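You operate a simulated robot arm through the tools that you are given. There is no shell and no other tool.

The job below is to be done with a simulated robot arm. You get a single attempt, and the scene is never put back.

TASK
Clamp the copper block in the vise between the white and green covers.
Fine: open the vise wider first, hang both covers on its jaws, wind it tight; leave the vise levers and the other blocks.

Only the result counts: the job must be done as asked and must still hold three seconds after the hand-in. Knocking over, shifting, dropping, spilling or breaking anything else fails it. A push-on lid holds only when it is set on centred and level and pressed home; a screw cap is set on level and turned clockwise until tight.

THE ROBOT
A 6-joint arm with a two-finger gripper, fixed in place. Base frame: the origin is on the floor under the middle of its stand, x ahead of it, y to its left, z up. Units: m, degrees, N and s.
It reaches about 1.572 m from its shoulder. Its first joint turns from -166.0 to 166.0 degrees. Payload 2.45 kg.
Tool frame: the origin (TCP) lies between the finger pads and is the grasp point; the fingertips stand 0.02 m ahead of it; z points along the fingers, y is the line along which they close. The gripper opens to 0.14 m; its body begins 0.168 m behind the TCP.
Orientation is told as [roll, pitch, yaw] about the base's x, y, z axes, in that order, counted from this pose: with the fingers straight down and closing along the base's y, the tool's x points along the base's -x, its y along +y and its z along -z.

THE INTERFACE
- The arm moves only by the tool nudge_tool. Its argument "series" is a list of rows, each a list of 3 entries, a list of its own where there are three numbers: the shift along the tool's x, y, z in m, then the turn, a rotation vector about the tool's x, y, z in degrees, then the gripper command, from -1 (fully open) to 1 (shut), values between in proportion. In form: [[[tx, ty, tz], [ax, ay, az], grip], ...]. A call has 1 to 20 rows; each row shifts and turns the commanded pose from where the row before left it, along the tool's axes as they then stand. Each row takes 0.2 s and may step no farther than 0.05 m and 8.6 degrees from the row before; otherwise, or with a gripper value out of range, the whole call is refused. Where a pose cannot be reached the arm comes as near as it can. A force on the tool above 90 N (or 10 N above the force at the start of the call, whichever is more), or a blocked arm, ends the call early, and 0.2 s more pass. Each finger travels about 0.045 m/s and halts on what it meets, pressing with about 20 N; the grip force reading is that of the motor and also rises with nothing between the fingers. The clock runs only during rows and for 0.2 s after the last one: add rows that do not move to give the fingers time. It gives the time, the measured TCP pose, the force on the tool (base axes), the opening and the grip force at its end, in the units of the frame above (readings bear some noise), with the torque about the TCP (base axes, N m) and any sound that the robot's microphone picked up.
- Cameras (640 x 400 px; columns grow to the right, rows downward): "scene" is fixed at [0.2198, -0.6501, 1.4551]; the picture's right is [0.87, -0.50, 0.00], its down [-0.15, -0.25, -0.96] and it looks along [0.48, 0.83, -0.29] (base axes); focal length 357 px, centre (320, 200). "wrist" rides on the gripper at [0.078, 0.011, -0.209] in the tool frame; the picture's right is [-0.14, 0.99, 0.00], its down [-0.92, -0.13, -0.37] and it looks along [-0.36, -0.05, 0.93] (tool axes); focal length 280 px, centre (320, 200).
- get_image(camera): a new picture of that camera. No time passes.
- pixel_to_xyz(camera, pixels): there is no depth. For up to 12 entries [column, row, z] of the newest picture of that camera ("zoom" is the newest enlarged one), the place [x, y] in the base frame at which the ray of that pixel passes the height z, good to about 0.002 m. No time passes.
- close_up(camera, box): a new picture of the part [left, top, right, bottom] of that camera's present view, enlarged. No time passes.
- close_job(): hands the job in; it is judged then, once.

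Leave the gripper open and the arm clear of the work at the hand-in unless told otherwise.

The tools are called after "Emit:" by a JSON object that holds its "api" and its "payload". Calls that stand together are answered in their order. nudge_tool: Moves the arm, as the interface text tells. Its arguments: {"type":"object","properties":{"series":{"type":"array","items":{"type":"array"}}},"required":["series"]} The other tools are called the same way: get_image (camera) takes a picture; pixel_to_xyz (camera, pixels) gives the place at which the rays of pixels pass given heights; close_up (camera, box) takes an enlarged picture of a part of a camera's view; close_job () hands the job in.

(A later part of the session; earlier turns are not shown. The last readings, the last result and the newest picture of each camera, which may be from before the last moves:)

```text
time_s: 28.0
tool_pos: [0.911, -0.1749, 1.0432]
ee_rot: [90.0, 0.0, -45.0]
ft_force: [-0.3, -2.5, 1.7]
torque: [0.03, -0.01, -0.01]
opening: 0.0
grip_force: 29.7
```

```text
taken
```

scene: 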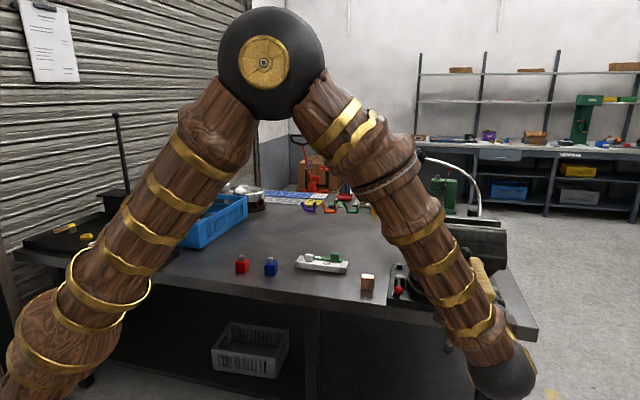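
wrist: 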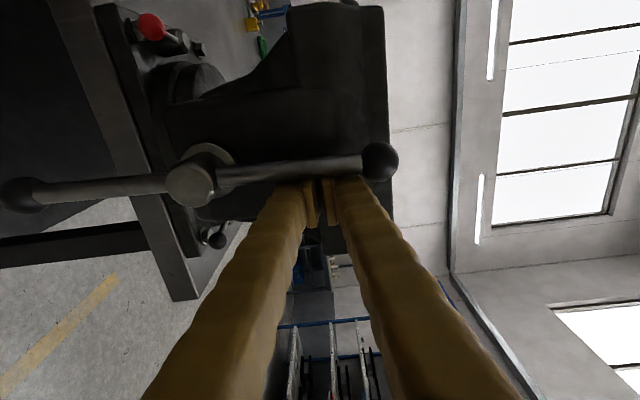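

Second turn done. I now shift right off the bar, back out to b ≈ 0.3, and rise, to check the gap from above.

Emit:
{"api": "nudge_tool", "payload": {"series": [[[-0.03, 0, 0], [0, 0, 0], 1], [[0, 0, -0.045], [0, 0, 0], 1], [[0, 0, -0.045], [0, 0, 0], 1], [[0, 0, -0.045], [0, 0, 0], 1], [[0, 0, -0.045], [0, 0, 0], 1], [[0, 0, -0.045], [0, 0, 0], 1], [[0, 0.045, 0], [0, 0, 0], -1], [[0, 0.045, 0], [0, 0, 0], -1], [[0, 0.045, 0], [0, 0, 0], -1], [[0, 0.045, 0], [0, 0, 0], -1], [[0, 0.045, 0], [0, 0, 0], -1], [[0, 0.045, 0], [0, 0, 0], -1], [[0, 0, 0], [0, 0, 0], -1]]}}

Emit:
{"api": "nudge_tool", "payload": {"series": [[[0, 0, 0], [7.5, 0, 0], -1], [[0, 0, 0], [7.5, 0, 0], -1], [[0, 0, 0], [7.5, 0, 0], -1], [[0, 0, 0], [7.5, 0, 0], -1], [[0, 0, 0], [7.5, 0, 0], -1], [[0, 0, 0], [7.5, 0, 0], -1], [[0, 0, 0], [7.5, 0, 0], -1], [[0, 0, 0], [7.5, 0, 0], -1], [[0, 0, 0], [7.5, 0, 0], -1], [[0, 0, 0], [7.5, 0, 0], -1], [[0, 0, 0], [7.5, 0, 0], -1], [[0, 0, 0], [7.5, 0, 0], -1], [[0, 0, 0], [0, 0, 0], -1]]}}

```text
time_s: 30.8
tool_pos: [0.772, -0.3575, 1.3141]
ee_rot: [90.0, 0.1, -45.0]
ft_force: [0.1, 0.1, -0.1]
torque: [0.03, -0.02, 0.0]
opening: 0.1399
grip_force: 0.1
```

```text
time_s: 33.6
tool_pos: [0.7725, -0.3564, 1.3143]
ee_rot: [-0.2, 0.0, -45.0]
ft_force: [1.5, 0.3, -0.9]
torque: [-0.01, -0.01, -0.02]
opening: 0.1398
grip_force: 0.1
```

Tool vertical again in front of the vise at z = 1.31. Move over the jaws to the same viewing spot as before.

Emit:
{"api": "nudge_tool", "payload": {"series": [[[0.015, 0.0466, 0.0018], [0, 0, 0], -1], [[0.015, 0.0466, 0.0018], [0, 0, 0], -1], [[0.015, 0.0466, 0.0018], [0, 0, 0], -1], [[0.015, 0.0466, 0.0018], [0, 0, 0], -1], [[0.015, 0.0466, 0.0018], [0, 0, 0], -1], [[0.015, 0.0466, 0.0018], [0, 0, 0], -1], [[0.015, 0.0466, 0.0018], [0, 0, 0], -1], [[0.015, 0.0466, 0.0018], [0, 0, 0], -1], [[0, 0, 0], [0, 0, 0], -1]]}}

Emit:
{"api": "get_image", "payload": {"camera": "wrist"}}

Emit:
{"api": "close_up", "payload": {"camera": "wrist", "box": [340, 0, 400, 60]}}

Emit:
{"api": "close_up", "payload": {"camera": "wrist", "box": [265, 95, 375, 195]}}

Emit:
{"api": "get_image", "payload": {"camera": "scene"}}

```text
time_s: 35.6
tool_pos: [0.9508, -0.0084, 1.2998]
ee_rot: [0.0, 0.0, -45.0]
ft_force: [-0.5, -0.3, 0.5]
torque: [0.0, -0.01, 0.0]
opening: 0.1397
grip_force: 0.1
```

```text
taken
```

wrist: 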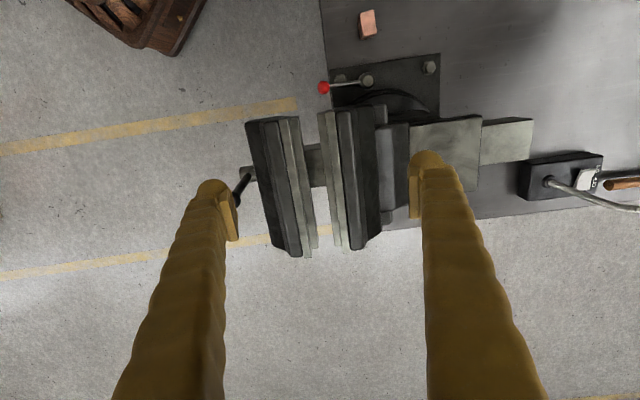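

```text
6.67 times, centred on (370, 30) of wrist
```

zoom: 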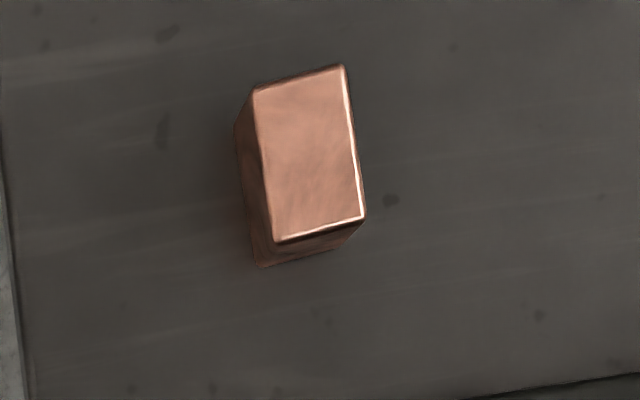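

```text
4.00 times, centred on (320, 145) of wrist
```

zoom: 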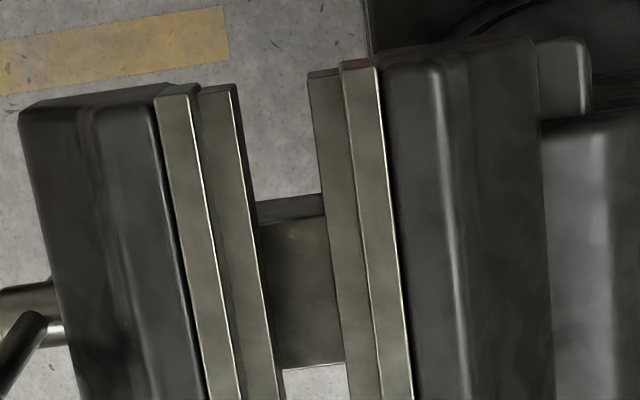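

```text
taken
```

scene: 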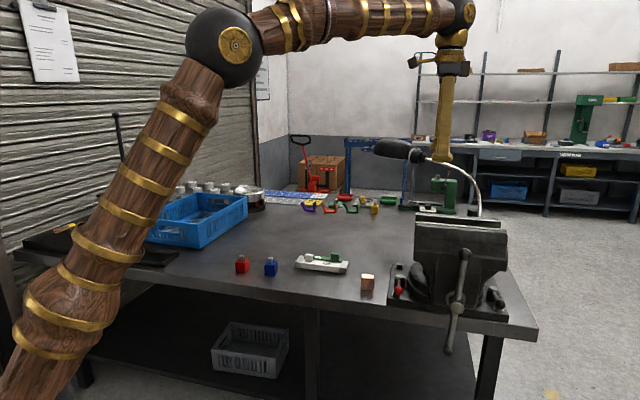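

I see a wider gap (inner edges at zoom (195,90) and (342,65)), and the block's top face in the other zoom. I measure both.

Emit:
{"api": "pixel_to_xyz", "payload": {"camera": "zoom", "pixels": [[155, 98, 1.118], [195, 90, 1.118], [342, 66, 1.118], [379, 62, 1.118], [212, 400, 1.118], [242, 400, 1.118], [380, 400, 1.118], [241, 90, 1.093], [309, 78, 1.093]]}}

Emit:
{"api": "pixel_to_xyz", "payload": {"camera": "wrist", "pixels": [[360.25, 13.2, 0.845], [373.45, 9.75, 0.845], [376.75, 32.55, 0.845], [363.25, 36.3, 0.845], [361.75, 39.75, 0.8], [357.25, 18.75, 0.8], [372.25, 37.5, 0.8]]}}

Emit:
{"api": "close_up", "payload": {"camera": "scene", "box": [350, 265, 390, 300]}}

Emit:
{"api": "close_up", "payload": {"camera": "scene", "box": [410, 205, 450, 235]}}

```text
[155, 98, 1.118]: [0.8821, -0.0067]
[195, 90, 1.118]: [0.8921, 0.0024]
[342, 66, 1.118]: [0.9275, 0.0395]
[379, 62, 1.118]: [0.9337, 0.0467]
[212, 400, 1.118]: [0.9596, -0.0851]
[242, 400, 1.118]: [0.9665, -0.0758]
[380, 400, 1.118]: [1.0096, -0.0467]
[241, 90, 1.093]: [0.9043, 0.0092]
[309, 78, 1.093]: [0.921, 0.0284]
```

```text
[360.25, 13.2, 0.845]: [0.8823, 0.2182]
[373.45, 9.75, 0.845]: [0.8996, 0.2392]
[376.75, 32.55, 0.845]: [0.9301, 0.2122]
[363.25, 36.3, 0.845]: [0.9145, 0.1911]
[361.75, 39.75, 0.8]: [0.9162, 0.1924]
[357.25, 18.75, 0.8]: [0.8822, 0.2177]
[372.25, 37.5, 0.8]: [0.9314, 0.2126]
```

```text
11.43 times, centred on (370, 282) of scene
```

zoom: 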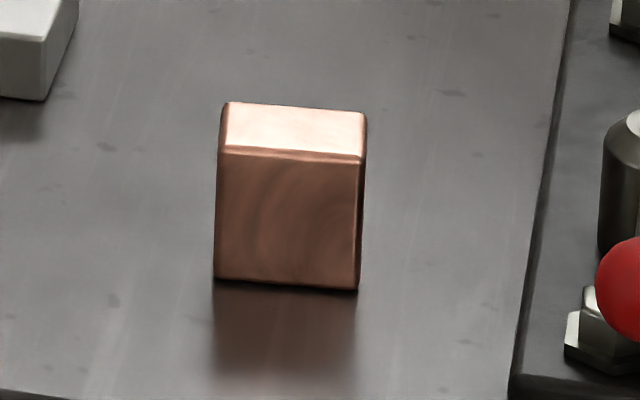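

```text
13.33 times, centred on (430, 220) of scene
```

zoom: 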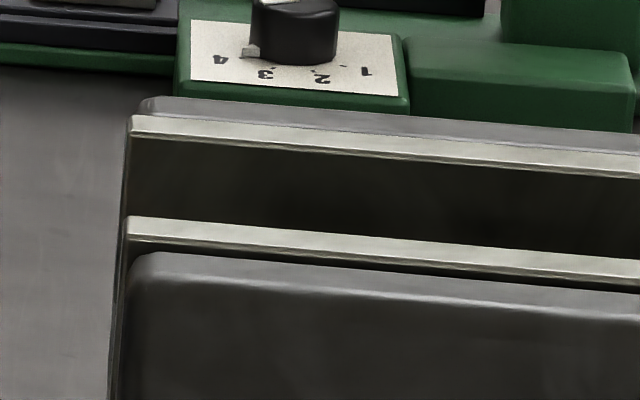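

Gap is now ≈ 50.5 mm (about 6 mm per turn). The block measures ≈ 42 mm × 28 mm × 45 mm, its long side nearly along the jaws (about 4° off). I zoom in on the fingertips to learn their width, which matters for placing things between the jaws.

Emit:
{"api": "close_up", "payload": {"camera": "scene", "box": [415, 60, 485, 180]}}

Emit:
{"api": "close_up", "payload": {"camera": "wrist", "box": [190, 160, 270, 260]}}

Emit:
{"api": "close_up", "payload": {"camera": "wrist", "box": [390, 130, 480, 240]}}

```text
3.33 times, centred on (450, 120) of scene
```

zoom: 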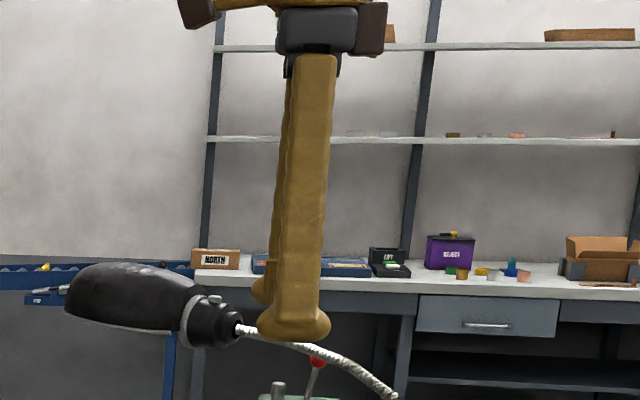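

```text
4.00 times, centred on (230, 210) of wrist
```

zoom: 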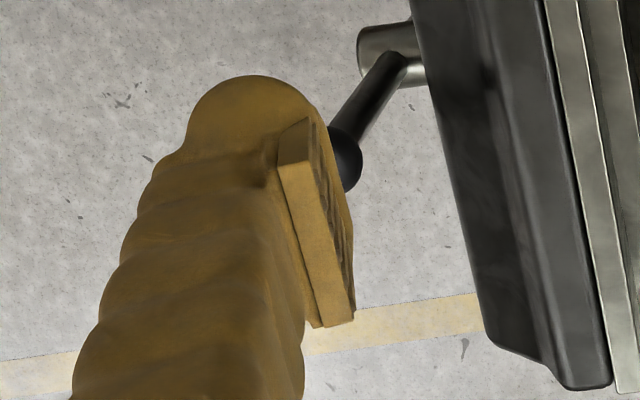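

```text
3.64 times, centred on (435, 185) of wrist
```

zoom: 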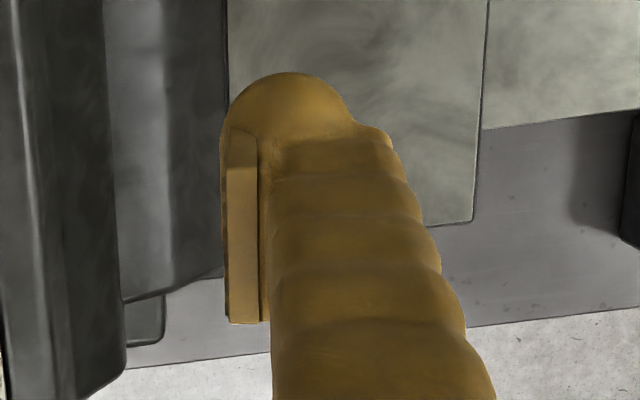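

Fingertip "feet" are ~5 cm wide along the jaw direction, so fingertips must stay above the jaws. The gap is now enough for hanging the covers; I'll fine-tune it afterwards. Next I move to above the white cover's tab (around x 0.79, y 0.4625) at z = 1.0 for a detailed look.

Emit:
{"api": "nudge_tool", "payload": {"series": [[[0.0405, 0.0199, 0], [0, 0, 0], -1], [[0.0405, 0.0199, 0], [0, 0, 0], -1], [[0.0405, 0.0199, 0], [0, 0, 0], -1], [[0.0405, 0.0199, 0], [0, 0, 0], -1], [[0.0405, 0.0199, 0], [0, 0, 0], -1], [[0.0405, 0.0199, 0], [0, 0, 0], -1], [[0.0405, 0.0199, 0], [0, 0, 0], -1], [[0.0405, 0.0199, 0], [0, 0, 0], -1], [[0.0405, 0.0199, 0], [0, 0, 0], -1], [[0.0405, 0.0199, 0], [0, 0, 0], -1], [[0.0405, 0.0199, 0], [0, 0, 0], -1], [[0, 0, 0.05], [0, 0, 0], -1], [[0, 0, 0.05], [0, 0, 0], -1], [[0, 0, 0.05], [0, 0, 0], -1], [[0, 0, 0.05], [0, 0, 0], -1], [[0, 0, 0.05], [0, 0, 0], -1], [[0, 0, 0.05], [0, 0, 0], -1], [[0, 0, 0], [0, 0, 0], -1]]}}

Emit:
{"api": "get_image", "payload": {"camera": "wrist"}}

Emit:
{"api": "close_up", "payload": {"camera": "wrist", "box": [260, 140, 380, 280]}}

```text
time_s: 39.4
tool_pos: [0.7898, 0.4613, 0.9982]
ee_rot: [-0.1, 0.1, -45.0]
ft_force: [0.0, 0.4, 0.1]
torque: [0.0, -0.02, 0.0]
opening: 0.14
grip_force: 0.1
```

```text
taken
```

wrist: 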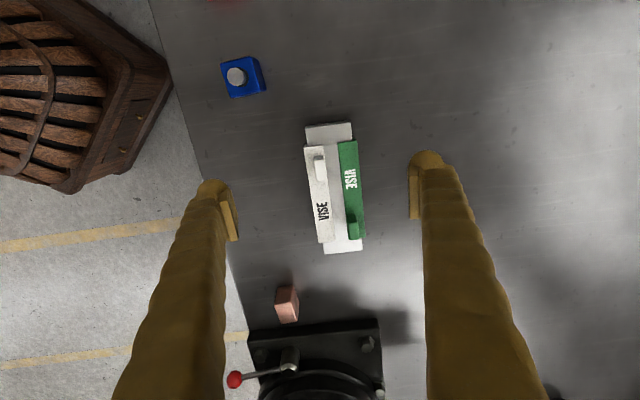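

```text
2.86 times, centred on (320, 210) of wrist
```

zoom: 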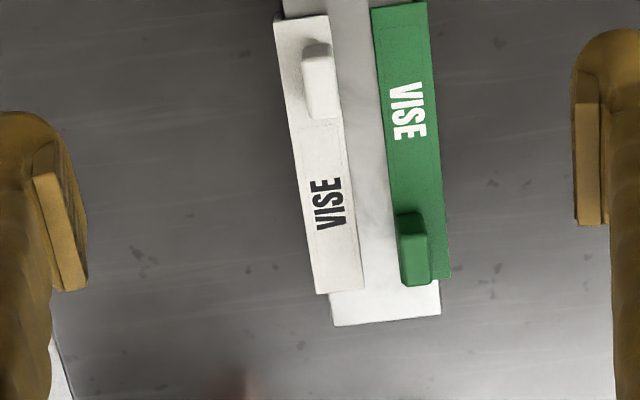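

I zoom closer on the two tabs to get their corner pixels.

Emit:
{"api": "close_up", "payload": {"camera": "wrist", "box": [300, 140, 345, 190]}}

Emit:
{"api": "pixel_to_xyz", "payload": {"camera": "zoom", "pixels": [[320, 200, 0.826], [320, 200, 0.85]]}}

Emit:
{"api": "close_up", "payload": {"camera": "wrist", "box": [325, 200, 385, 260]}}

```text
8.00 times, centred on (322, 165) of wrist
```

zoom: 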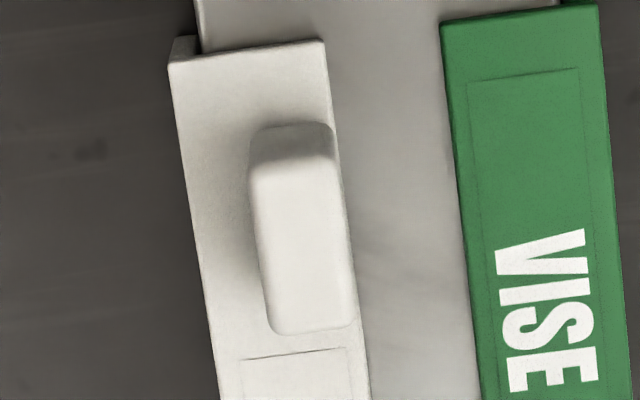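

```text
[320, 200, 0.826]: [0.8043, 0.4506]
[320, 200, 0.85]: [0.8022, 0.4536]
```

```text
6.67 times, centred on (355, 230) of wrist
```

zoom: 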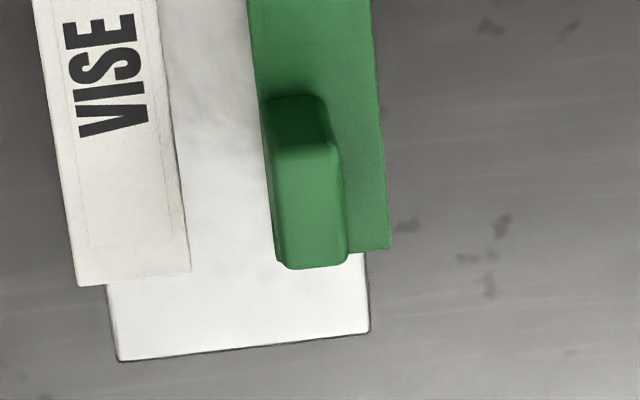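

Emit:
{"api": "pixel_to_xyz", "payload": {"camera": "wrist", "pixels": [[313.5, 161, 0.852], [324.5, 160, 0.852], [315.75, 181.25, 0.852], [326, 180.75, 0.852], [313.9, 155.9, 0.826], [323.6, 155.4, 0.826], [303, 148.1, 0.826], [322.4, 145, 0.826], [318.7, 243.05, 0.826], [335.5, 240.5, 0.826]]}}

Emit:
{"api": "pixel_to_xyz", "payload": {"camera": "wrist", "pixels": [[347.2, 222.05, 0.852], [357.7, 221.45, 0.852], [348.7, 239.75, 0.852], [359.2, 239, 0.852], [346.3, 214.7, 0.826], [355.75, 214.4, 0.826], [337, 142.75, 0.826], [357, 140.4, 0.826], [365.65, 237.2, 0.826]]}}

```text
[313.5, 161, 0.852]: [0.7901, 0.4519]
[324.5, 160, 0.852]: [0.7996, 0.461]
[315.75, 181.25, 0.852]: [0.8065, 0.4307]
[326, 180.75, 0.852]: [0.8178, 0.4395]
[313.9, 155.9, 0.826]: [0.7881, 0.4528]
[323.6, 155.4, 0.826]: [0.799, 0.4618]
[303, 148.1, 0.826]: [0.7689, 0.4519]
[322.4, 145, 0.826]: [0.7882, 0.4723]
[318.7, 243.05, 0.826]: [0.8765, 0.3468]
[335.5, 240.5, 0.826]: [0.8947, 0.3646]
```

```text
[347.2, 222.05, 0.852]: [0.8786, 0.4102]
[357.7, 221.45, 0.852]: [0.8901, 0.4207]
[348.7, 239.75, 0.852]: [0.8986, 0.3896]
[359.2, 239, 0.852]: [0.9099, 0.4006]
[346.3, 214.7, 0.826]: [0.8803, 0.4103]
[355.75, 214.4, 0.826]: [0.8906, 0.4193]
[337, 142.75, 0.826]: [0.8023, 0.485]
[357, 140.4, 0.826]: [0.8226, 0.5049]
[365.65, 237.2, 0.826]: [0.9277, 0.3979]
```

White tab centre is at a = 0.2529, b = 0.8834 (top z ≈ 0.852), cover length 151 mm; green tab at a = 0.3458, b = 0.919. I shift over the white tab, narrow the opening to ~60 mm and go down to z = 0.90 (fingertips 0.88, above the tab).

Emit:
{"api": "nudge_tool", "payload": {"series": [[[-0.0206, -0.0013, 0], [0, 0, 0], 0.15], [[0, 0, 0.03], [0, 0, 0], 0.15], [[0, 0, 0.03], [0, 0, 0], 0.15], [[0, 0, 0.028], [0, 0, 0], 0.15], [[0, 0, 0], [0, 0, 0], 0.15], [[0, 0, 0], [0, 0, 0], 0.15]]}}

Emit:
{"api": "get_image", "payload": {"camera": "wrist"}}

Emit:
{"api": "close_up", "payload": {"camera": "wrist", "box": [260, 130, 380, 260]}}

Emit:
{"api": "close_up", "payload": {"camera": "scene", "box": [270, 210, 370, 290]}}

```text
time_s: 40.8
tool_pos: [0.8033, 0.4456, 0.9126]
ee_rot: [0.1, 0.1, -45.0]
ft_force: [0.2, 0.6, -1.4]
torque: [0.01, -0.02, 0.01]
opening: 0.0593
grip_force: 0.0
```

```text
taken
```

wrist: 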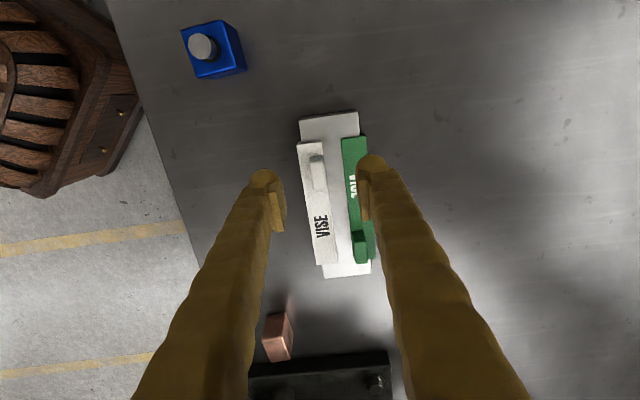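

```text
3.08 times, centred on (320, 195) of wrist
```

zoom: 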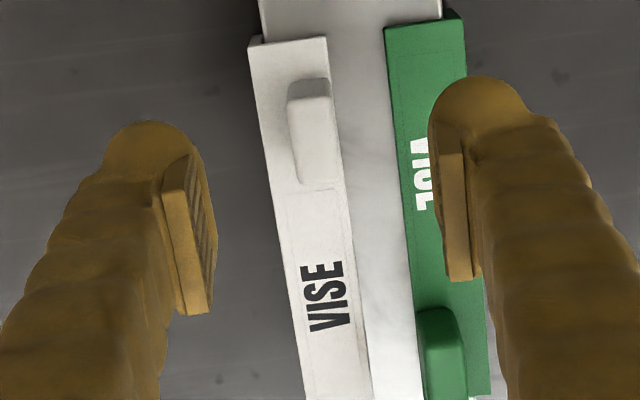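

```text
5.00 times, centred on (320, 250) of scene
```

zoom: 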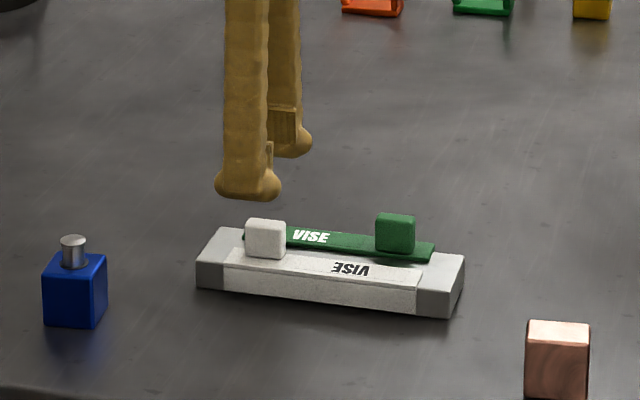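

Fingers hang over the white tab. I check the tab-top centre (zoom (315,140)) against the TCP with this closer view.

Emit:
{"api": "close_up", "payload": {"camera": "wrist", "box": [295, 145, 345, 205]}}

```text
6.67 times, centred on (320, 175) of wrist
```

zoom: 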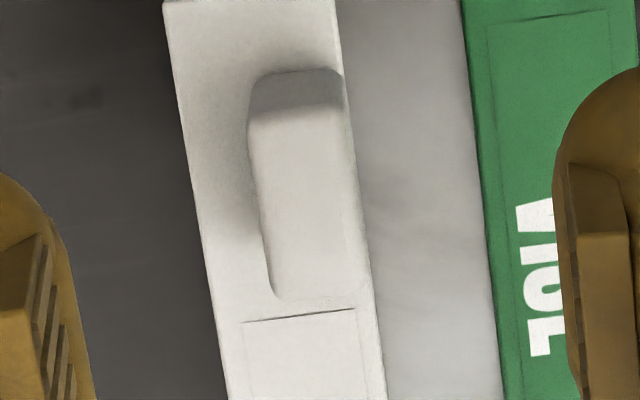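

Emit:
{"api": "pixel_to_xyz", "payload": {"camera": "zoom", "pixels": [[308, 204, 0.852], [250, 118, 0.852], [345, 108, 0.852], [273, 298, 0.852], [367, 290, 0.852], [254, 76, 0.826], [338, 68, 0.826], [164, 5, 0.826], [222, 340, 0.826]]}}

```text
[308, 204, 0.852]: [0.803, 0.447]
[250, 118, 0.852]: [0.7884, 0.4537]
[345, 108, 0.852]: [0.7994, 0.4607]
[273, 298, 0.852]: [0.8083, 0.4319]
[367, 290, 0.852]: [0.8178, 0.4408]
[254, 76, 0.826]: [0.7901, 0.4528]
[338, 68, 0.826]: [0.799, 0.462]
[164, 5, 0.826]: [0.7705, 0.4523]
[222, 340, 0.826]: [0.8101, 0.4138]
```

Tab centre agrees with the TCP within 1 mm. I descend to TCP z = 0.853 (fingertips ~7 mm above the plate) and close gently.

Emit:
{"api": "nudge_tool", "payload": {"series": [[[0, 0.0005, 0.025], [0, 0, 0], 0.15], [[0, 0, 0.025], [0, 0, 0], 0.15], [[0, 0, 0.0096], [0, 0, 0], 0.15], [[0, 0, 0], [0, 0, 0], 0.15]]}}

Emit:
{"api": "close_up", "payload": {"camera": "scene", "box": [270, 220, 370, 290]}}

Emit:
{"api": "close_up", "payload": {"camera": "wrist", "box": [260, 110, 380, 260]}}

```text
time_s: 41.8
tool_pos: [0.8034, 0.4464, 0.8513]
ee_rot: [0.1, 0.0, -45.0]
ft_force: [0.3, 0.3, 0.4]
torque: [0.02, -0.01, -0.01]
opening: 0.0594
grip_force: 0.1
```

```text
5.71 times, centred on (320, 255) of scene
```

zoom: 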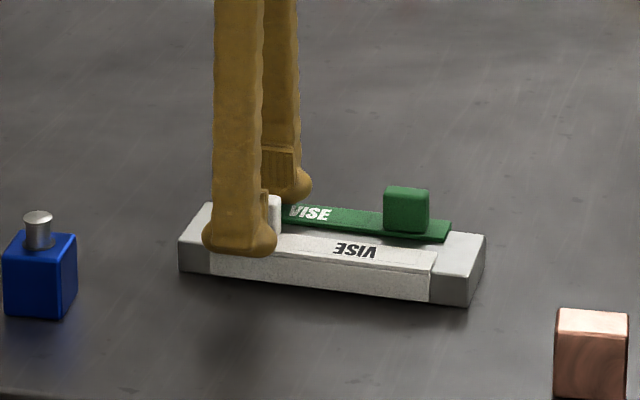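

```text
2.67 times, centred on (320, 185) of wrist
```

zoom: 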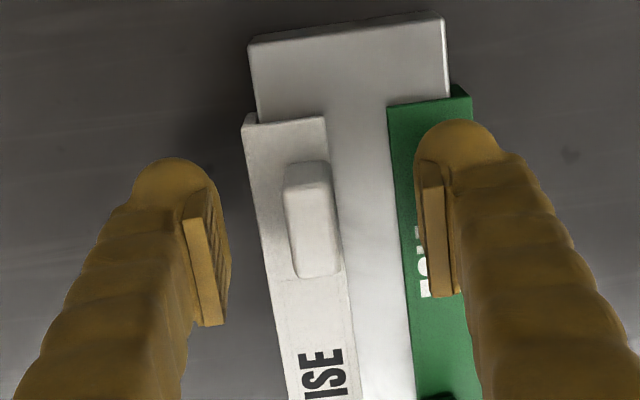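

No contact; the fingers straddle the white tab. I lower 2 mm more and close on it.

Emit:
{"api": "nudge_tool", "payload": {"series": [[[0, 0, 0.002], [0, 0, 0], 0.15], [[0, 0, 0], [0, 0, 0], 0.6], [[0, 0, 0], [0, 0, 0], 0.75], [[0, 0, 0], [0, 0, 0], 1], [[0, 0, 0], [0, 0, 0], 1], [[0, 0, 0], [0, 0, 0], 1]]}}

Emit:
{"api": "close_up", "payload": {"camera": "scene", "box": [270, 220, 370, 290]}}

Emit:
{"api": "close_up", "payload": {"camera": "wrist", "box": [260, 110, 380, 260]}}

```text
time_s: 43.2
tool_pos: [0.8039, 0.4474, 0.8506]
ee_rot: [-0.1, -0.1, -45.0]
ft_force: [-1.4, -1.8, 1.4]
torque: [-0.03, 0.01, 0.0]
opening: 0.0137
grip_force: 19.9
```

```text
5.71 times, centred on (320, 255) of scene
```

zoom: 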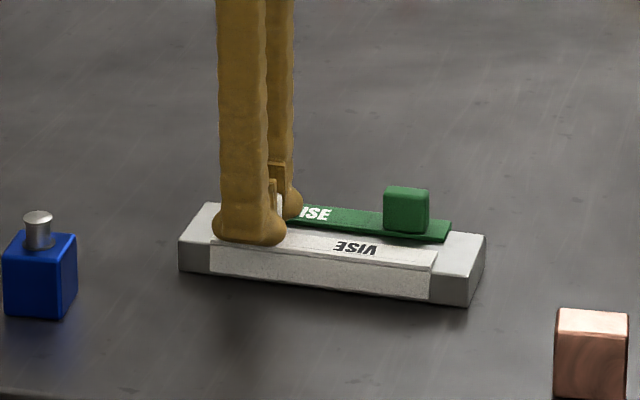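

```text
2.67 times, centred on (320, 185) of wrist
```

zoom: 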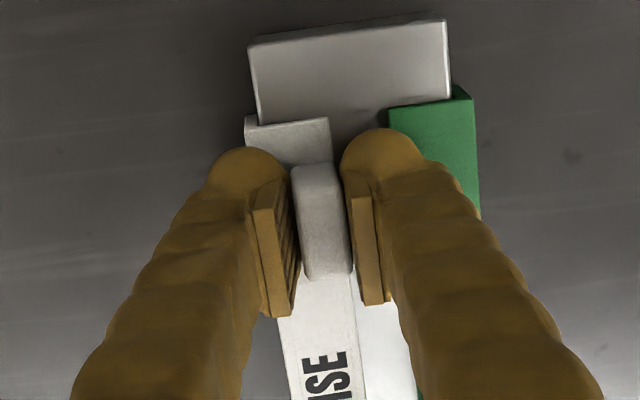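

Gripped: opening 13.7 mm at 20 N. I lift straight up in small steps and check that the cover comes level and the holder stays.

Emit:
{"api": "nudge_tool", "payload": {"series": [[[0, 0, -0.01], [0, 0, 0], 1], [[0, 0, -0.02], [0, 0, 0], 1], [[0, 0, -0.03], [0, 0, 0], 1], [[0, 0, -0.03], [0, 0, 0], 1], [[0, 0, 0], [0, 0, 0], 1]]}}

Emit:
{"api": "close_up", "payload": {"camera": "scene", "box": [270, 200, 370, 290]}}

Emit:
{"api": "get_image", "payload": {"camera": "wrist"}}

```text
time_s: 44.4
tool_pos: [0.8047, 0.4472, 0.94]
ee_rot: [-0.1, 0.1, -45.0]
ft_force: [0.7, -0.2, 0.7]
torque: [-0.01, -0.02, 0.01]
opening: 0.0
grip_force: 20.0
```

```text
4.44 times, centred on (320, 245) of scene
```

zoom: 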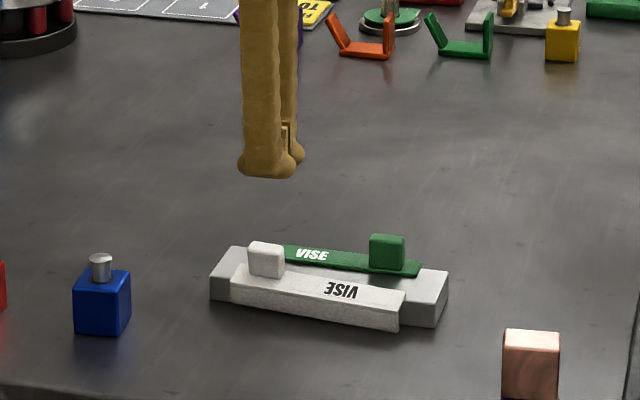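

```text
taken
```

wrist: 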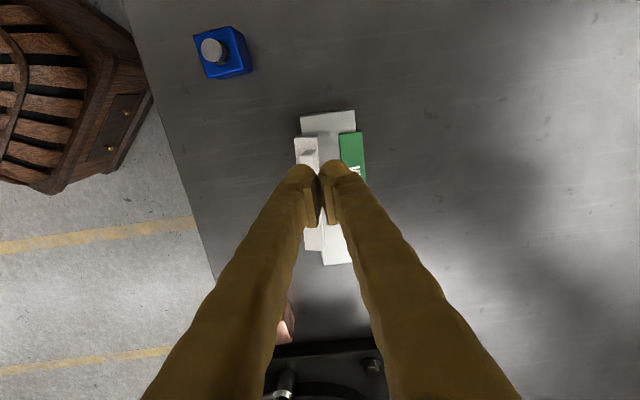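

The tab slipped out: the white cover was pulled up slightly and now sits skewed on the holder (its right end swung forward). I look closely at it before deciding on the regrip.

Emit:
{"api": "close_up", "payload": {"camera": "scene", "box": [285, 240, 360, 290]}}

Emit:
{"api": "nudge_tool", "payload": {"series": [[[0.02, 0, -0.03], [0, 0, 0], -0.2], [[0.02, 0, -0.03], [0, 0, 0], -0.2], [[0, 0, 0], [0, 0, 0], -0.2], [[0, 0, 0], [0, 0, 0], -0.2], [[0, 0, 0], [0, 0, 0], -0.2]]}}

Emit:
{"api": "close_up", "payload": {"camera": "wrist", "box": [270, 120, 370, 270]}}

```text
8.00 times, centred on (322, 265) of scene
```

zoom: 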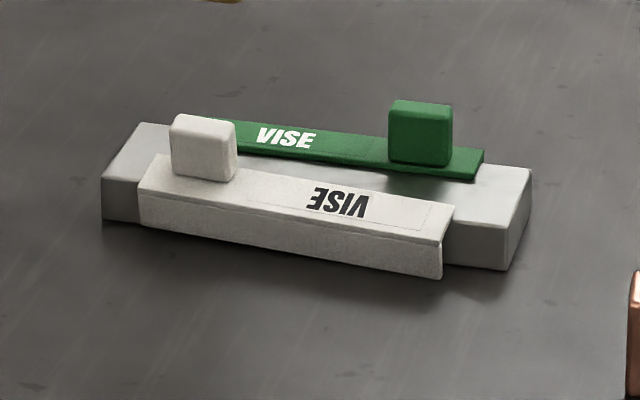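

```text
time_s: 45.6
tool_pos: [0.7756, 0.4748, 1.0004]
ee_rot: [0.1, 0.0, -44.9]
ft_force: [0.3, 1.6, -0.4]
torque: [-0.01, -0.01, 0.01]
opening: 0.0841
grip_force: 0.1
```

```text
2.67 times, centred on (320, 195) of wrist
```

zoom: 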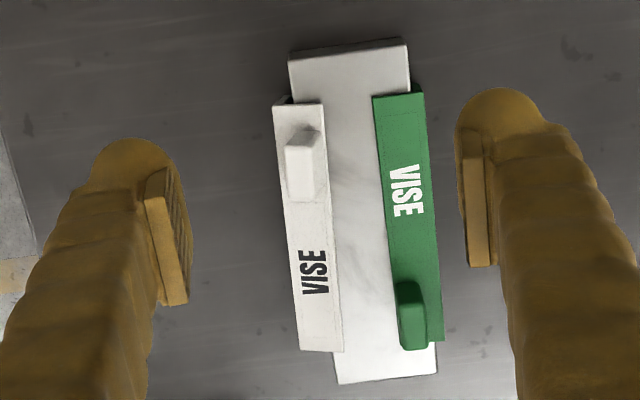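

The cover is still on the holder, just skewed a few degrees. Gripping across the thin side lets it pivot (its weight hangs off to one side), so I'll grip the tab along the jaw direction instead. I rotate the tool by -90° about its axis (yaw +45) and look again.

Emit:
{"api": "nudge_tool", "payload": {"series": [[[0, 0, 0], [0, 0, -7.5], -0.2], [[0, 0, 0], [0, 0, -7.5], -0.2], [[0, 0, 0], [0, 0, -7.5], -0.2], [[0, 0, 0], [0, 0, -7.5], -0.2], [[0, 0, 0], [0, 0, -7.5], -0.2], [[0, 0, 0], [0, 0, -7.5], -0.2], [[0, 0, 0], [0, 0, -7.5], -0.2], [[0, 0, 0], [0, 0, -7.5], -0.2], [[0, 0, 0], [0, 0, -7.5], -0.2], [[0, 0, 0], [0, 0, -7.5], -0.2], [[0, 0, 0], [0, 0, -7.5], -0.2], [[0, 0, 0], [0, 0, -7.5], -0.2], [[0, 0, 0], [0, 0, 0], -0.2]]}}

Emit:
{"api": "get_image", "payload": {"camera": "wrist"}}

Emit:
{"api": "get_image", "payload": {"camera": "scene"}}

```text
time_s: 48.4
tool_pos: [0.7767, 0.4745, 0.9998]
ee_rot: [-0.1, 0.0, 45.2]
ft_force: [0.2, 0.3, -0.4]
torque: [0.02, 0.0, 0.0]
opening: 0.0838
grip_force: 0.0
```

```text
taken
```

wrist: 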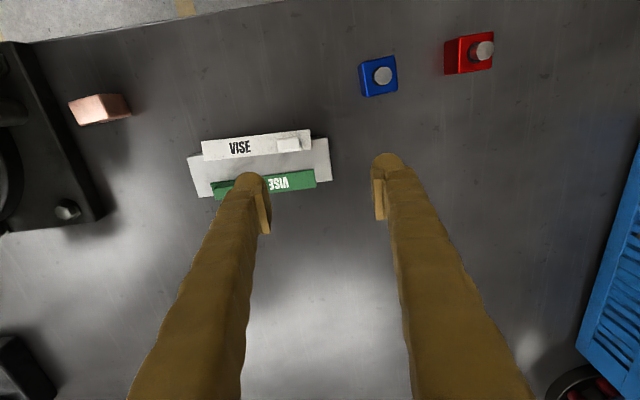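

```text
taken
```

scene: 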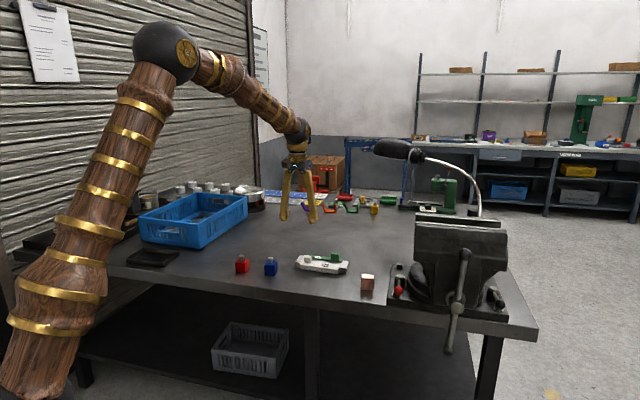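

Now I see the covers from the front side: white tab at about (288,145). I zoom in to measure the skewed cover.

Emit:
{"api": "close_up", "payload": {"camera": "wrist", "box": [180, 115, 340, 205]}}

Emit:
{"api": "pixel_to_xyz", "payload": {"camera": "zoom", "pixels": [[320, 200, 0.826]]}}

```text
4.00 times, centred on (260, 160) of wrist
```

zoom: 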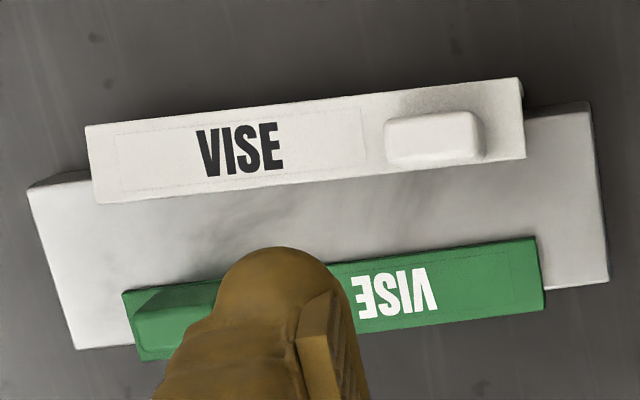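

```text
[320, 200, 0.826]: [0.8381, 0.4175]
```

Emit:
{"api": "pixel_to_xyz", "payload": {"camera": "zoom", "pixels": [[86, 126, 0.826], [520, 78, 0.826], [525, 158, 0.826], [97, 203, 0.826], [386, 122, 0.852], [475, 112, 0.852], [487, 155, 0.852], [390, 164, 0.852], [436, 138, 0.852], [27, 188, 0.822], [587, 105, 0.822]]}}

```text
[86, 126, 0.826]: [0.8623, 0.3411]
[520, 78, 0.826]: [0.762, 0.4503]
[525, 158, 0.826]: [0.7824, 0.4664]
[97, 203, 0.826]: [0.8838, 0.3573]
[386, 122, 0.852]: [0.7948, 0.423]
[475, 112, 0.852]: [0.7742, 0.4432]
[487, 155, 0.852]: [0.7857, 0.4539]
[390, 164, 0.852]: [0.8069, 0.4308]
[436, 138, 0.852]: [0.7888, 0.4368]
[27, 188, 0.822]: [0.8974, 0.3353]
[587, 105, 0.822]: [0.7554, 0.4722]
```

The white cover is shifted about 1 cm toward the front, yawed ≈ 2.4°, and probably tipped a bit since its face now rests on the bench. I triangulate its corners with scene close-ups to get the tip angle.

Emit:
{"api": "close_up", "payload": {"camera": "scene", "box": [292, 248, 352, 284]}}

Emit:
{"api": "close_up", "payload": {"camera": "scene", "box": [326, 256, 352, 284]}}

Emit:
{"api": "close_up", "payload": {"camera": "scene", "box": [290, 250, 318, 276]}}

```text
10.67 times, centred on (322, 266) of scene
```

zoom: 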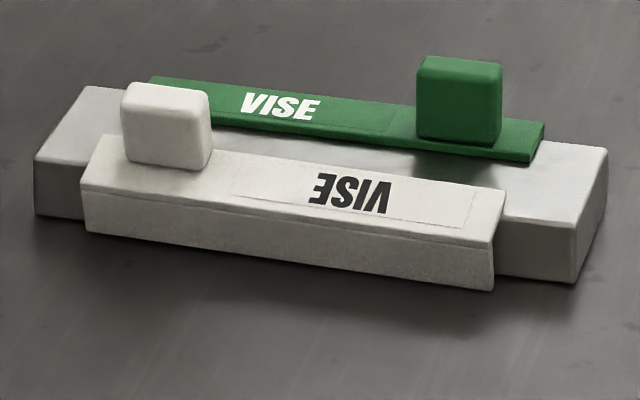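

```text
14.29 times, centred on (339, 270) of scene
```

zoom: 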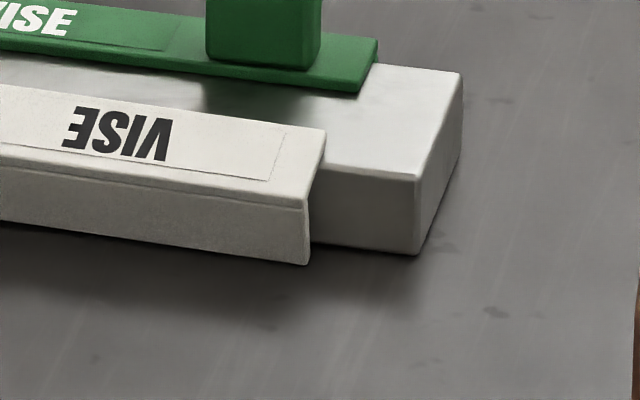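

```text
15.38 times, centred on (304, 263) of scene
```

zoom: 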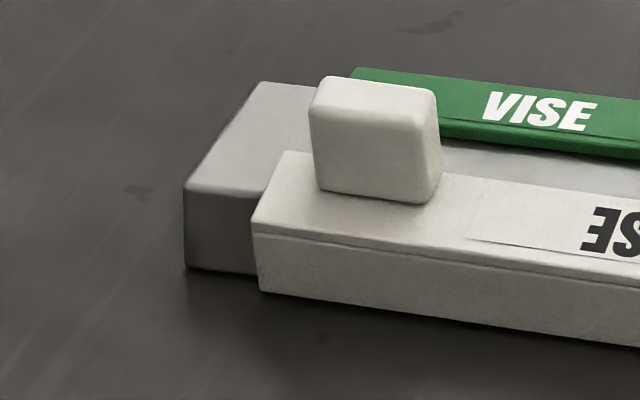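

Emit:
{"api": "pixel_to_xyz", "payload": {"camera": "scene", "pixels": [[337.9, 270.35, 0.81], [337.9, 270.35, 0.83], [339.35, 265.1, 0.81], [339.35, 265.1, 0.83], [338.2, 274.4, 0.8], [338.2, 274.4, 0.81], [299.7, 265.0, 0.81], [299.7, 265.0, 0.83], [301.8, 259.9, 0.83], [304.0, 256.5, 0.85], [311.5, 257.9, 0.85]]}}

Emit:
{"api": "pixel_to_xyz", "payload": {"camera": "wrist", "pixels": [[201.5, 141.5, 0.81], [201.5, 141.5, 0.83], [204.25, 160.75, 0.81], [204.25, 160.75, 0.83], [310, 129.5, 0.81], [310, 129.5, 0.83], [311.25, 149.5, 0.81], [311.25, 149.5, 0.83]]}}

```text
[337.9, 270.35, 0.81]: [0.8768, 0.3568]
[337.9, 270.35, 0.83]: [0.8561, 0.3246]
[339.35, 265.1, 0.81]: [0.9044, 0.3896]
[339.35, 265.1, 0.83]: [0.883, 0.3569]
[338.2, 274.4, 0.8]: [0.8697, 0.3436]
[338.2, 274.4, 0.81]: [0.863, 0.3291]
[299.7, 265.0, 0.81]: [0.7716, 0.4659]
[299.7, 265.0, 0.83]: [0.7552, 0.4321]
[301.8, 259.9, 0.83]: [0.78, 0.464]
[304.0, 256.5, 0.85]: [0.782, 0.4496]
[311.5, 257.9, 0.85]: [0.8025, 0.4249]
```

```text
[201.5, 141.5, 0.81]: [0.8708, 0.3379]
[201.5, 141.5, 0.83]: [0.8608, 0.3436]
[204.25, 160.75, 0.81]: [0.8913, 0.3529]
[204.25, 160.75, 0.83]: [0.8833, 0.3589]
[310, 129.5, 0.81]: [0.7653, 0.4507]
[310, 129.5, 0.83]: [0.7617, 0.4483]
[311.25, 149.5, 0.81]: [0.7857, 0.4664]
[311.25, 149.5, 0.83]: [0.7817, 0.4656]
```

The plate's near edge is at z ≈ 0.820 and far edge ≈ 0.829, so the cover is tipped about 19° toward the front and yawed ≈ -1.6°. I'll tilt the tool to match: hover along the tab's axis ~10 cm above its base, then check.

Emit:
{"api": "nudge_tool", "payload": {"series": [[[0.0143, -0.0123, 0.0263], [0, 0, 0], 0.15], [[0.0143, -0.0123, 0.0263], [0, 0, 0], 0.15], [[0.0144, -0.0122, 0.0264], [0, 0, 0], 0.15], [[0, 0, 0], [0, 0, 1.7], 0.15], [[0, 0, 0], [0, -6.5, 0], 0.15], [[0, 0, 0], [0, -6.5, 0], 0.15], [[0, 0, 0], [0, -6.5, 0], 0.15], [[0, 0, 0], [0, 0, 0], 0.15]]}}

Emit:
{"api": "get_image", "payload": {"camera": "wrist"}}

Emit:
{"api": "close_up", "payload": {"camera": "wrist", "box": [250, 110, 400, 230]}}

Emit:
{"api": "close_up", "payload": {"camera": "scene", "box": [270, 210, 370, 290]}}

```text
time_s: 50.2
tool_pos: [0.772, 0.4187, 0.9209]
ee_rot: [0.0, -19.5, 43.3]
ft_force: [-0.6, 0.1, -0.5]
torque: [-0.01, 0.0, 0.01]
opening: 0.0595
grip_force: 0.0
```

```text
taken
```

wrist: 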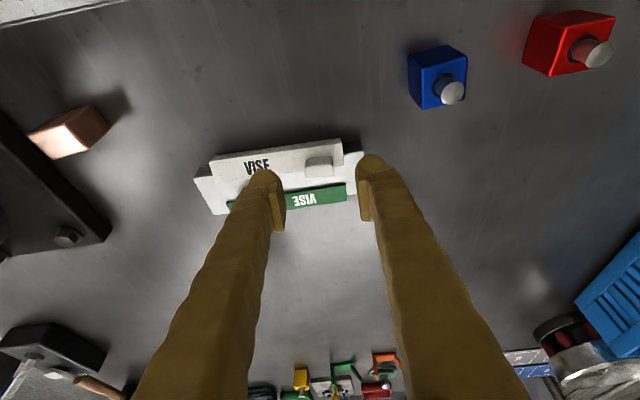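

```text
3.33 times, centred on (325, 170) of wrist
```

zoom: 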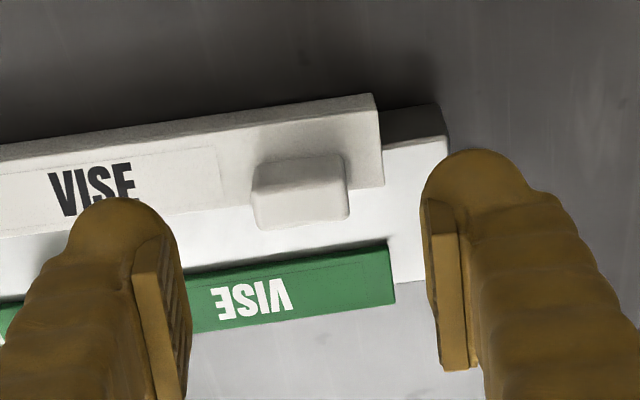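

```text
5.00 times, centred on (320, 250) of scene
```

zoom: 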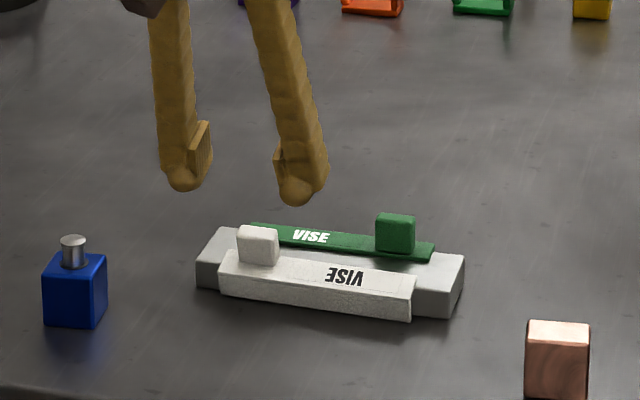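

The tilted tool lines up with the tab. I zoom on the tab to check centring against the expected tool-axis pixel (320,170).

Emit:
{"api": "close_up", "payload": {"camera": "wrist", "box": [290, 145, 350, 195]}}

```text
8.00 times, centred on (320, 170) of wrist
```

zoom: 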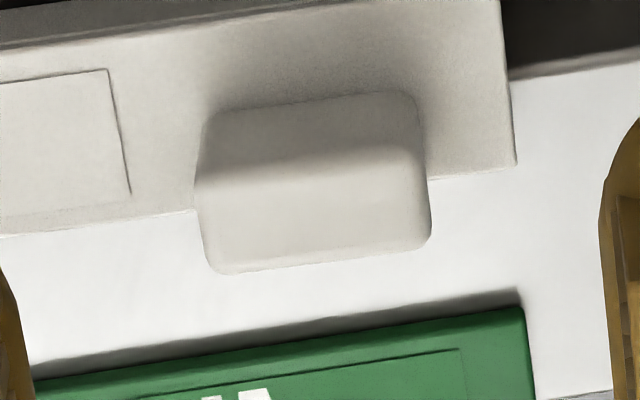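

Centred within ~1 mm and yaw matches. I advance along the tool axis in steps to put the pads around the tab (tips ~3 mm above the plate).

Emit:
{"api": "nudge_tool", "payload": {"series": [[[-0.001, 0, 0.03], [0, 0, 0], 0.15], [[0, 0, 0.03], [0, 0, 0], 0.15], [[0, 0, 0.0125], [0, 0, 0], 0.15], [[0, 0, 0], [0, 0, 0], 0.15]]}}

Emit:
{"api": "close_up", "payload": {"camera": "scene", "box": [280, 220, 360, 285]}}

Emit:
{"api": "close_up", "payload": {"camera": "wrist", "box": [250, 100, 400, 230]}}

```text
time_s: 51.2
tool_pos: [0.7905, 0.4377, 0.8525]
ee_rot: [0.0, -19.5, 43.3]
ft_force: [-0.1, -0.2, 0.3]
torque: [0.01, 0.0, -0.01]
opening: 0.0595
grip_force: 0.0
```

```text
6.15 times, centred on (320, 252) of scene
```

zoom: 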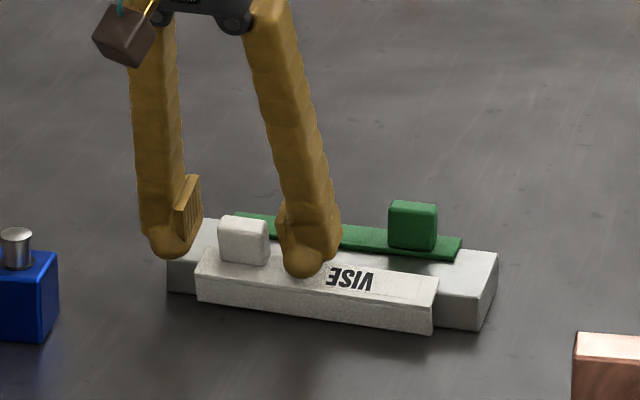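

```text
3.08 times, centred on (325, 165) of wrist
```

zoom: 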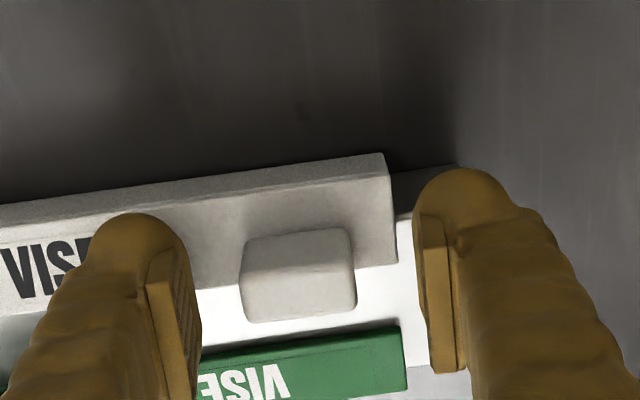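

No contact, tab centred between the pads. I go 4.5 mm deeper and close.

Emit:
{"api": "nudge_tool", "payload": {"series": [[[0, 0, 0.0045], [0, 0, 0], 0.15], [[0, 0, 0], [0, 0, 0], 0.15], [[0, 0, 0], [0, 0, 0], 0.45], [[0, 0, 0], [0, 0, 0], 0.6], [[0, 0, 0], [0, 0, 0], 1], [[0, 0, 0], [0, 0, 0], 1], [[0, 0, 0], [0, 0, 0], 1]]}}

Emit:
{"api": "close_up", "payload": {"camera": "scene", "box": [280, 220, 360, 285]}}

Emit:
{"api": "close_up", "payload": {"camera": "wrist", "box": [250, 100, 400, 230]}}

```text
time_s: 52.8
tool_pos: [0.7919, 0.4382, 0.8489]
ee_rot: [0.0, -19.5, 43.3]
ft_force: [0.0, -5.7, 16.0]
torque: [-0.01, 0.19, 0.14]
opening: 0.0291
grip_force: 19.5
```

```text
6.15 times, centred on (320, 252) of scene
```

zoom: 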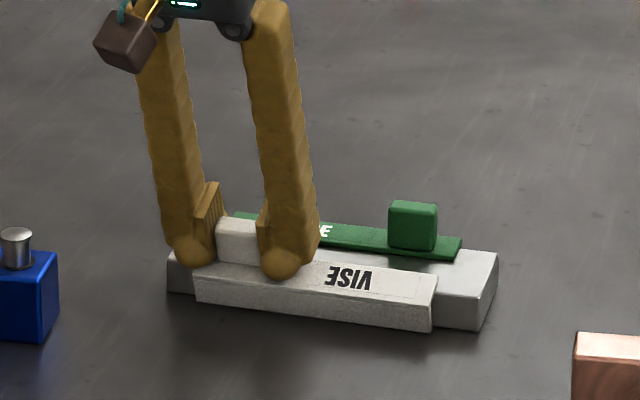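

```text
3.08 times, centred on (325, 165) of wrist
```

zoom: 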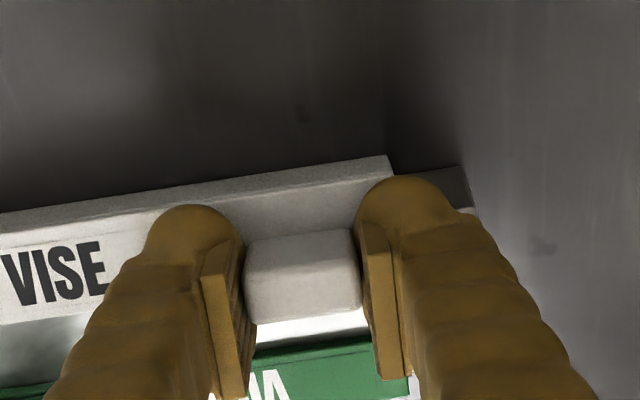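

Gripped at 29 mm with the tips resting on the plate (16 N). I lift straight up slowly (base z), a few millimetres first.

Emit:
{"api": "nudge_tool", "payload": {"series": [[[-0.001, 0, -0.0028], [0, 0, 0], 1], [[-0.001, 0, -0.0028], [0, 0, 0], 1], [[-0.0017, 0, -0.0047], [0, 0, 0], 1], [[-0.0027, 0, -0.0075], [0, 0, 0], 1], [[-0.0027, 0, -0.0075], [0, 0, 0], 1], [[0, 0, 0], [0, 0, 0], 1]]}}

Emit:
{"api": "close_up", "payload": {"camera": "scene", "box": [280, 210, 360, 285]}}

Emit:
{"api": "close_up", "payload": {"camera": "wrist", "box": [200, 80, 420, 250]}}

```text
time_s: 54.2
tool_pos: [0.7909, 0.4378, 0.8741]
ee_rot: [0.0, -19.5, 43.2]
ft_force: [0.2, 0.1, -0.6]
torque: [-0.02, 0.03, 0.0]
opening: 0.0289
grip_force: 19.6
```

```text
5.33 times, centred on (320, 248) of scene
```

zoom: 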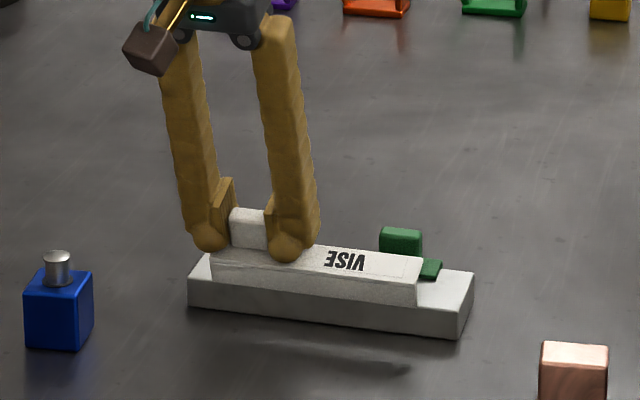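

```text
2.35 times, centred on (310, 165) of wrist
```

zoom: 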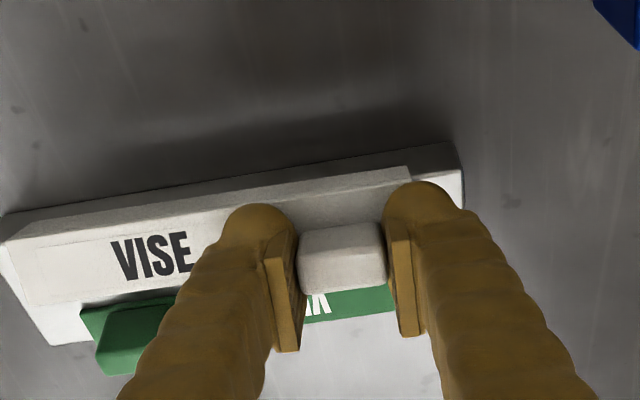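

The cover is lifted cleanly, level along its length, and the holder and green cover stayed. I raise it about 0.27 m straight up, then take out the tilt and the small yaw.

Emit:
{"api": "nudge_tool", "payload": {"series": [[[-0.0075, 0, -0.0212], [0, 0, 0], 1], [[-0.015, 0, -0.0424], [0, 0, 0], 1], [[-0.015, 0, -0.0424], [0, 0, 0], 1], [[-0.015, 0, -0.0424], [0, 0, 0], 1], [[-0.015, 0, -0.0424], [0, 0, 0], 1], [[-0.015, 0, -0.0424], [0, 0, 0], 1], [[-0.015, 0, -0.0424], [0, 0, 0], 1], [[0, 0, 0], [0, 6.5, 0], 1], [[0, 0, 0], [0, 6.5, 0], 1], [[0, 0, 0], [0, 6.5, 0], 1], [[0, 0, 0], [0, 0, -1.6], 1], [[0, 0, 0], [0, 0, 0], 1]]}}

Emit:
{"api": "get_image", "payload": {"camera": "wrist"}}

Emit:
{"api": "get_image", "payload": {"camera": "scene"}}

```text
time_s: 56.8
tool_pos: [0.7915, 0.4369, 1.1678]
ee_rot: [0.0, 0.0, 44.8]
ft_force: [-0.3, 0.4, -0.2]
torque: [-0.01, 0.0, -0.02]
opening: 0.0285
grip_force: 19.8
```

```text
taken
```

wrist: 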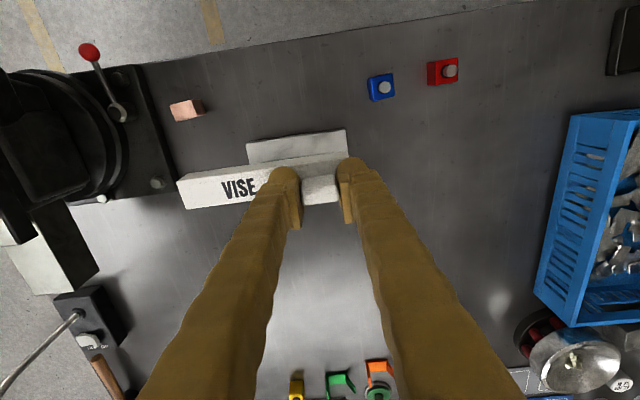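

```text
taken
```

scene: 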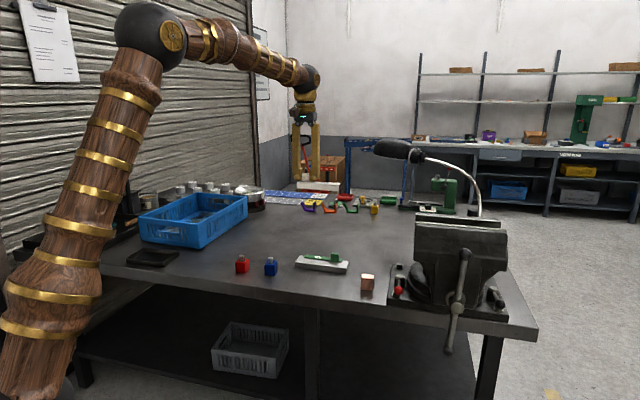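

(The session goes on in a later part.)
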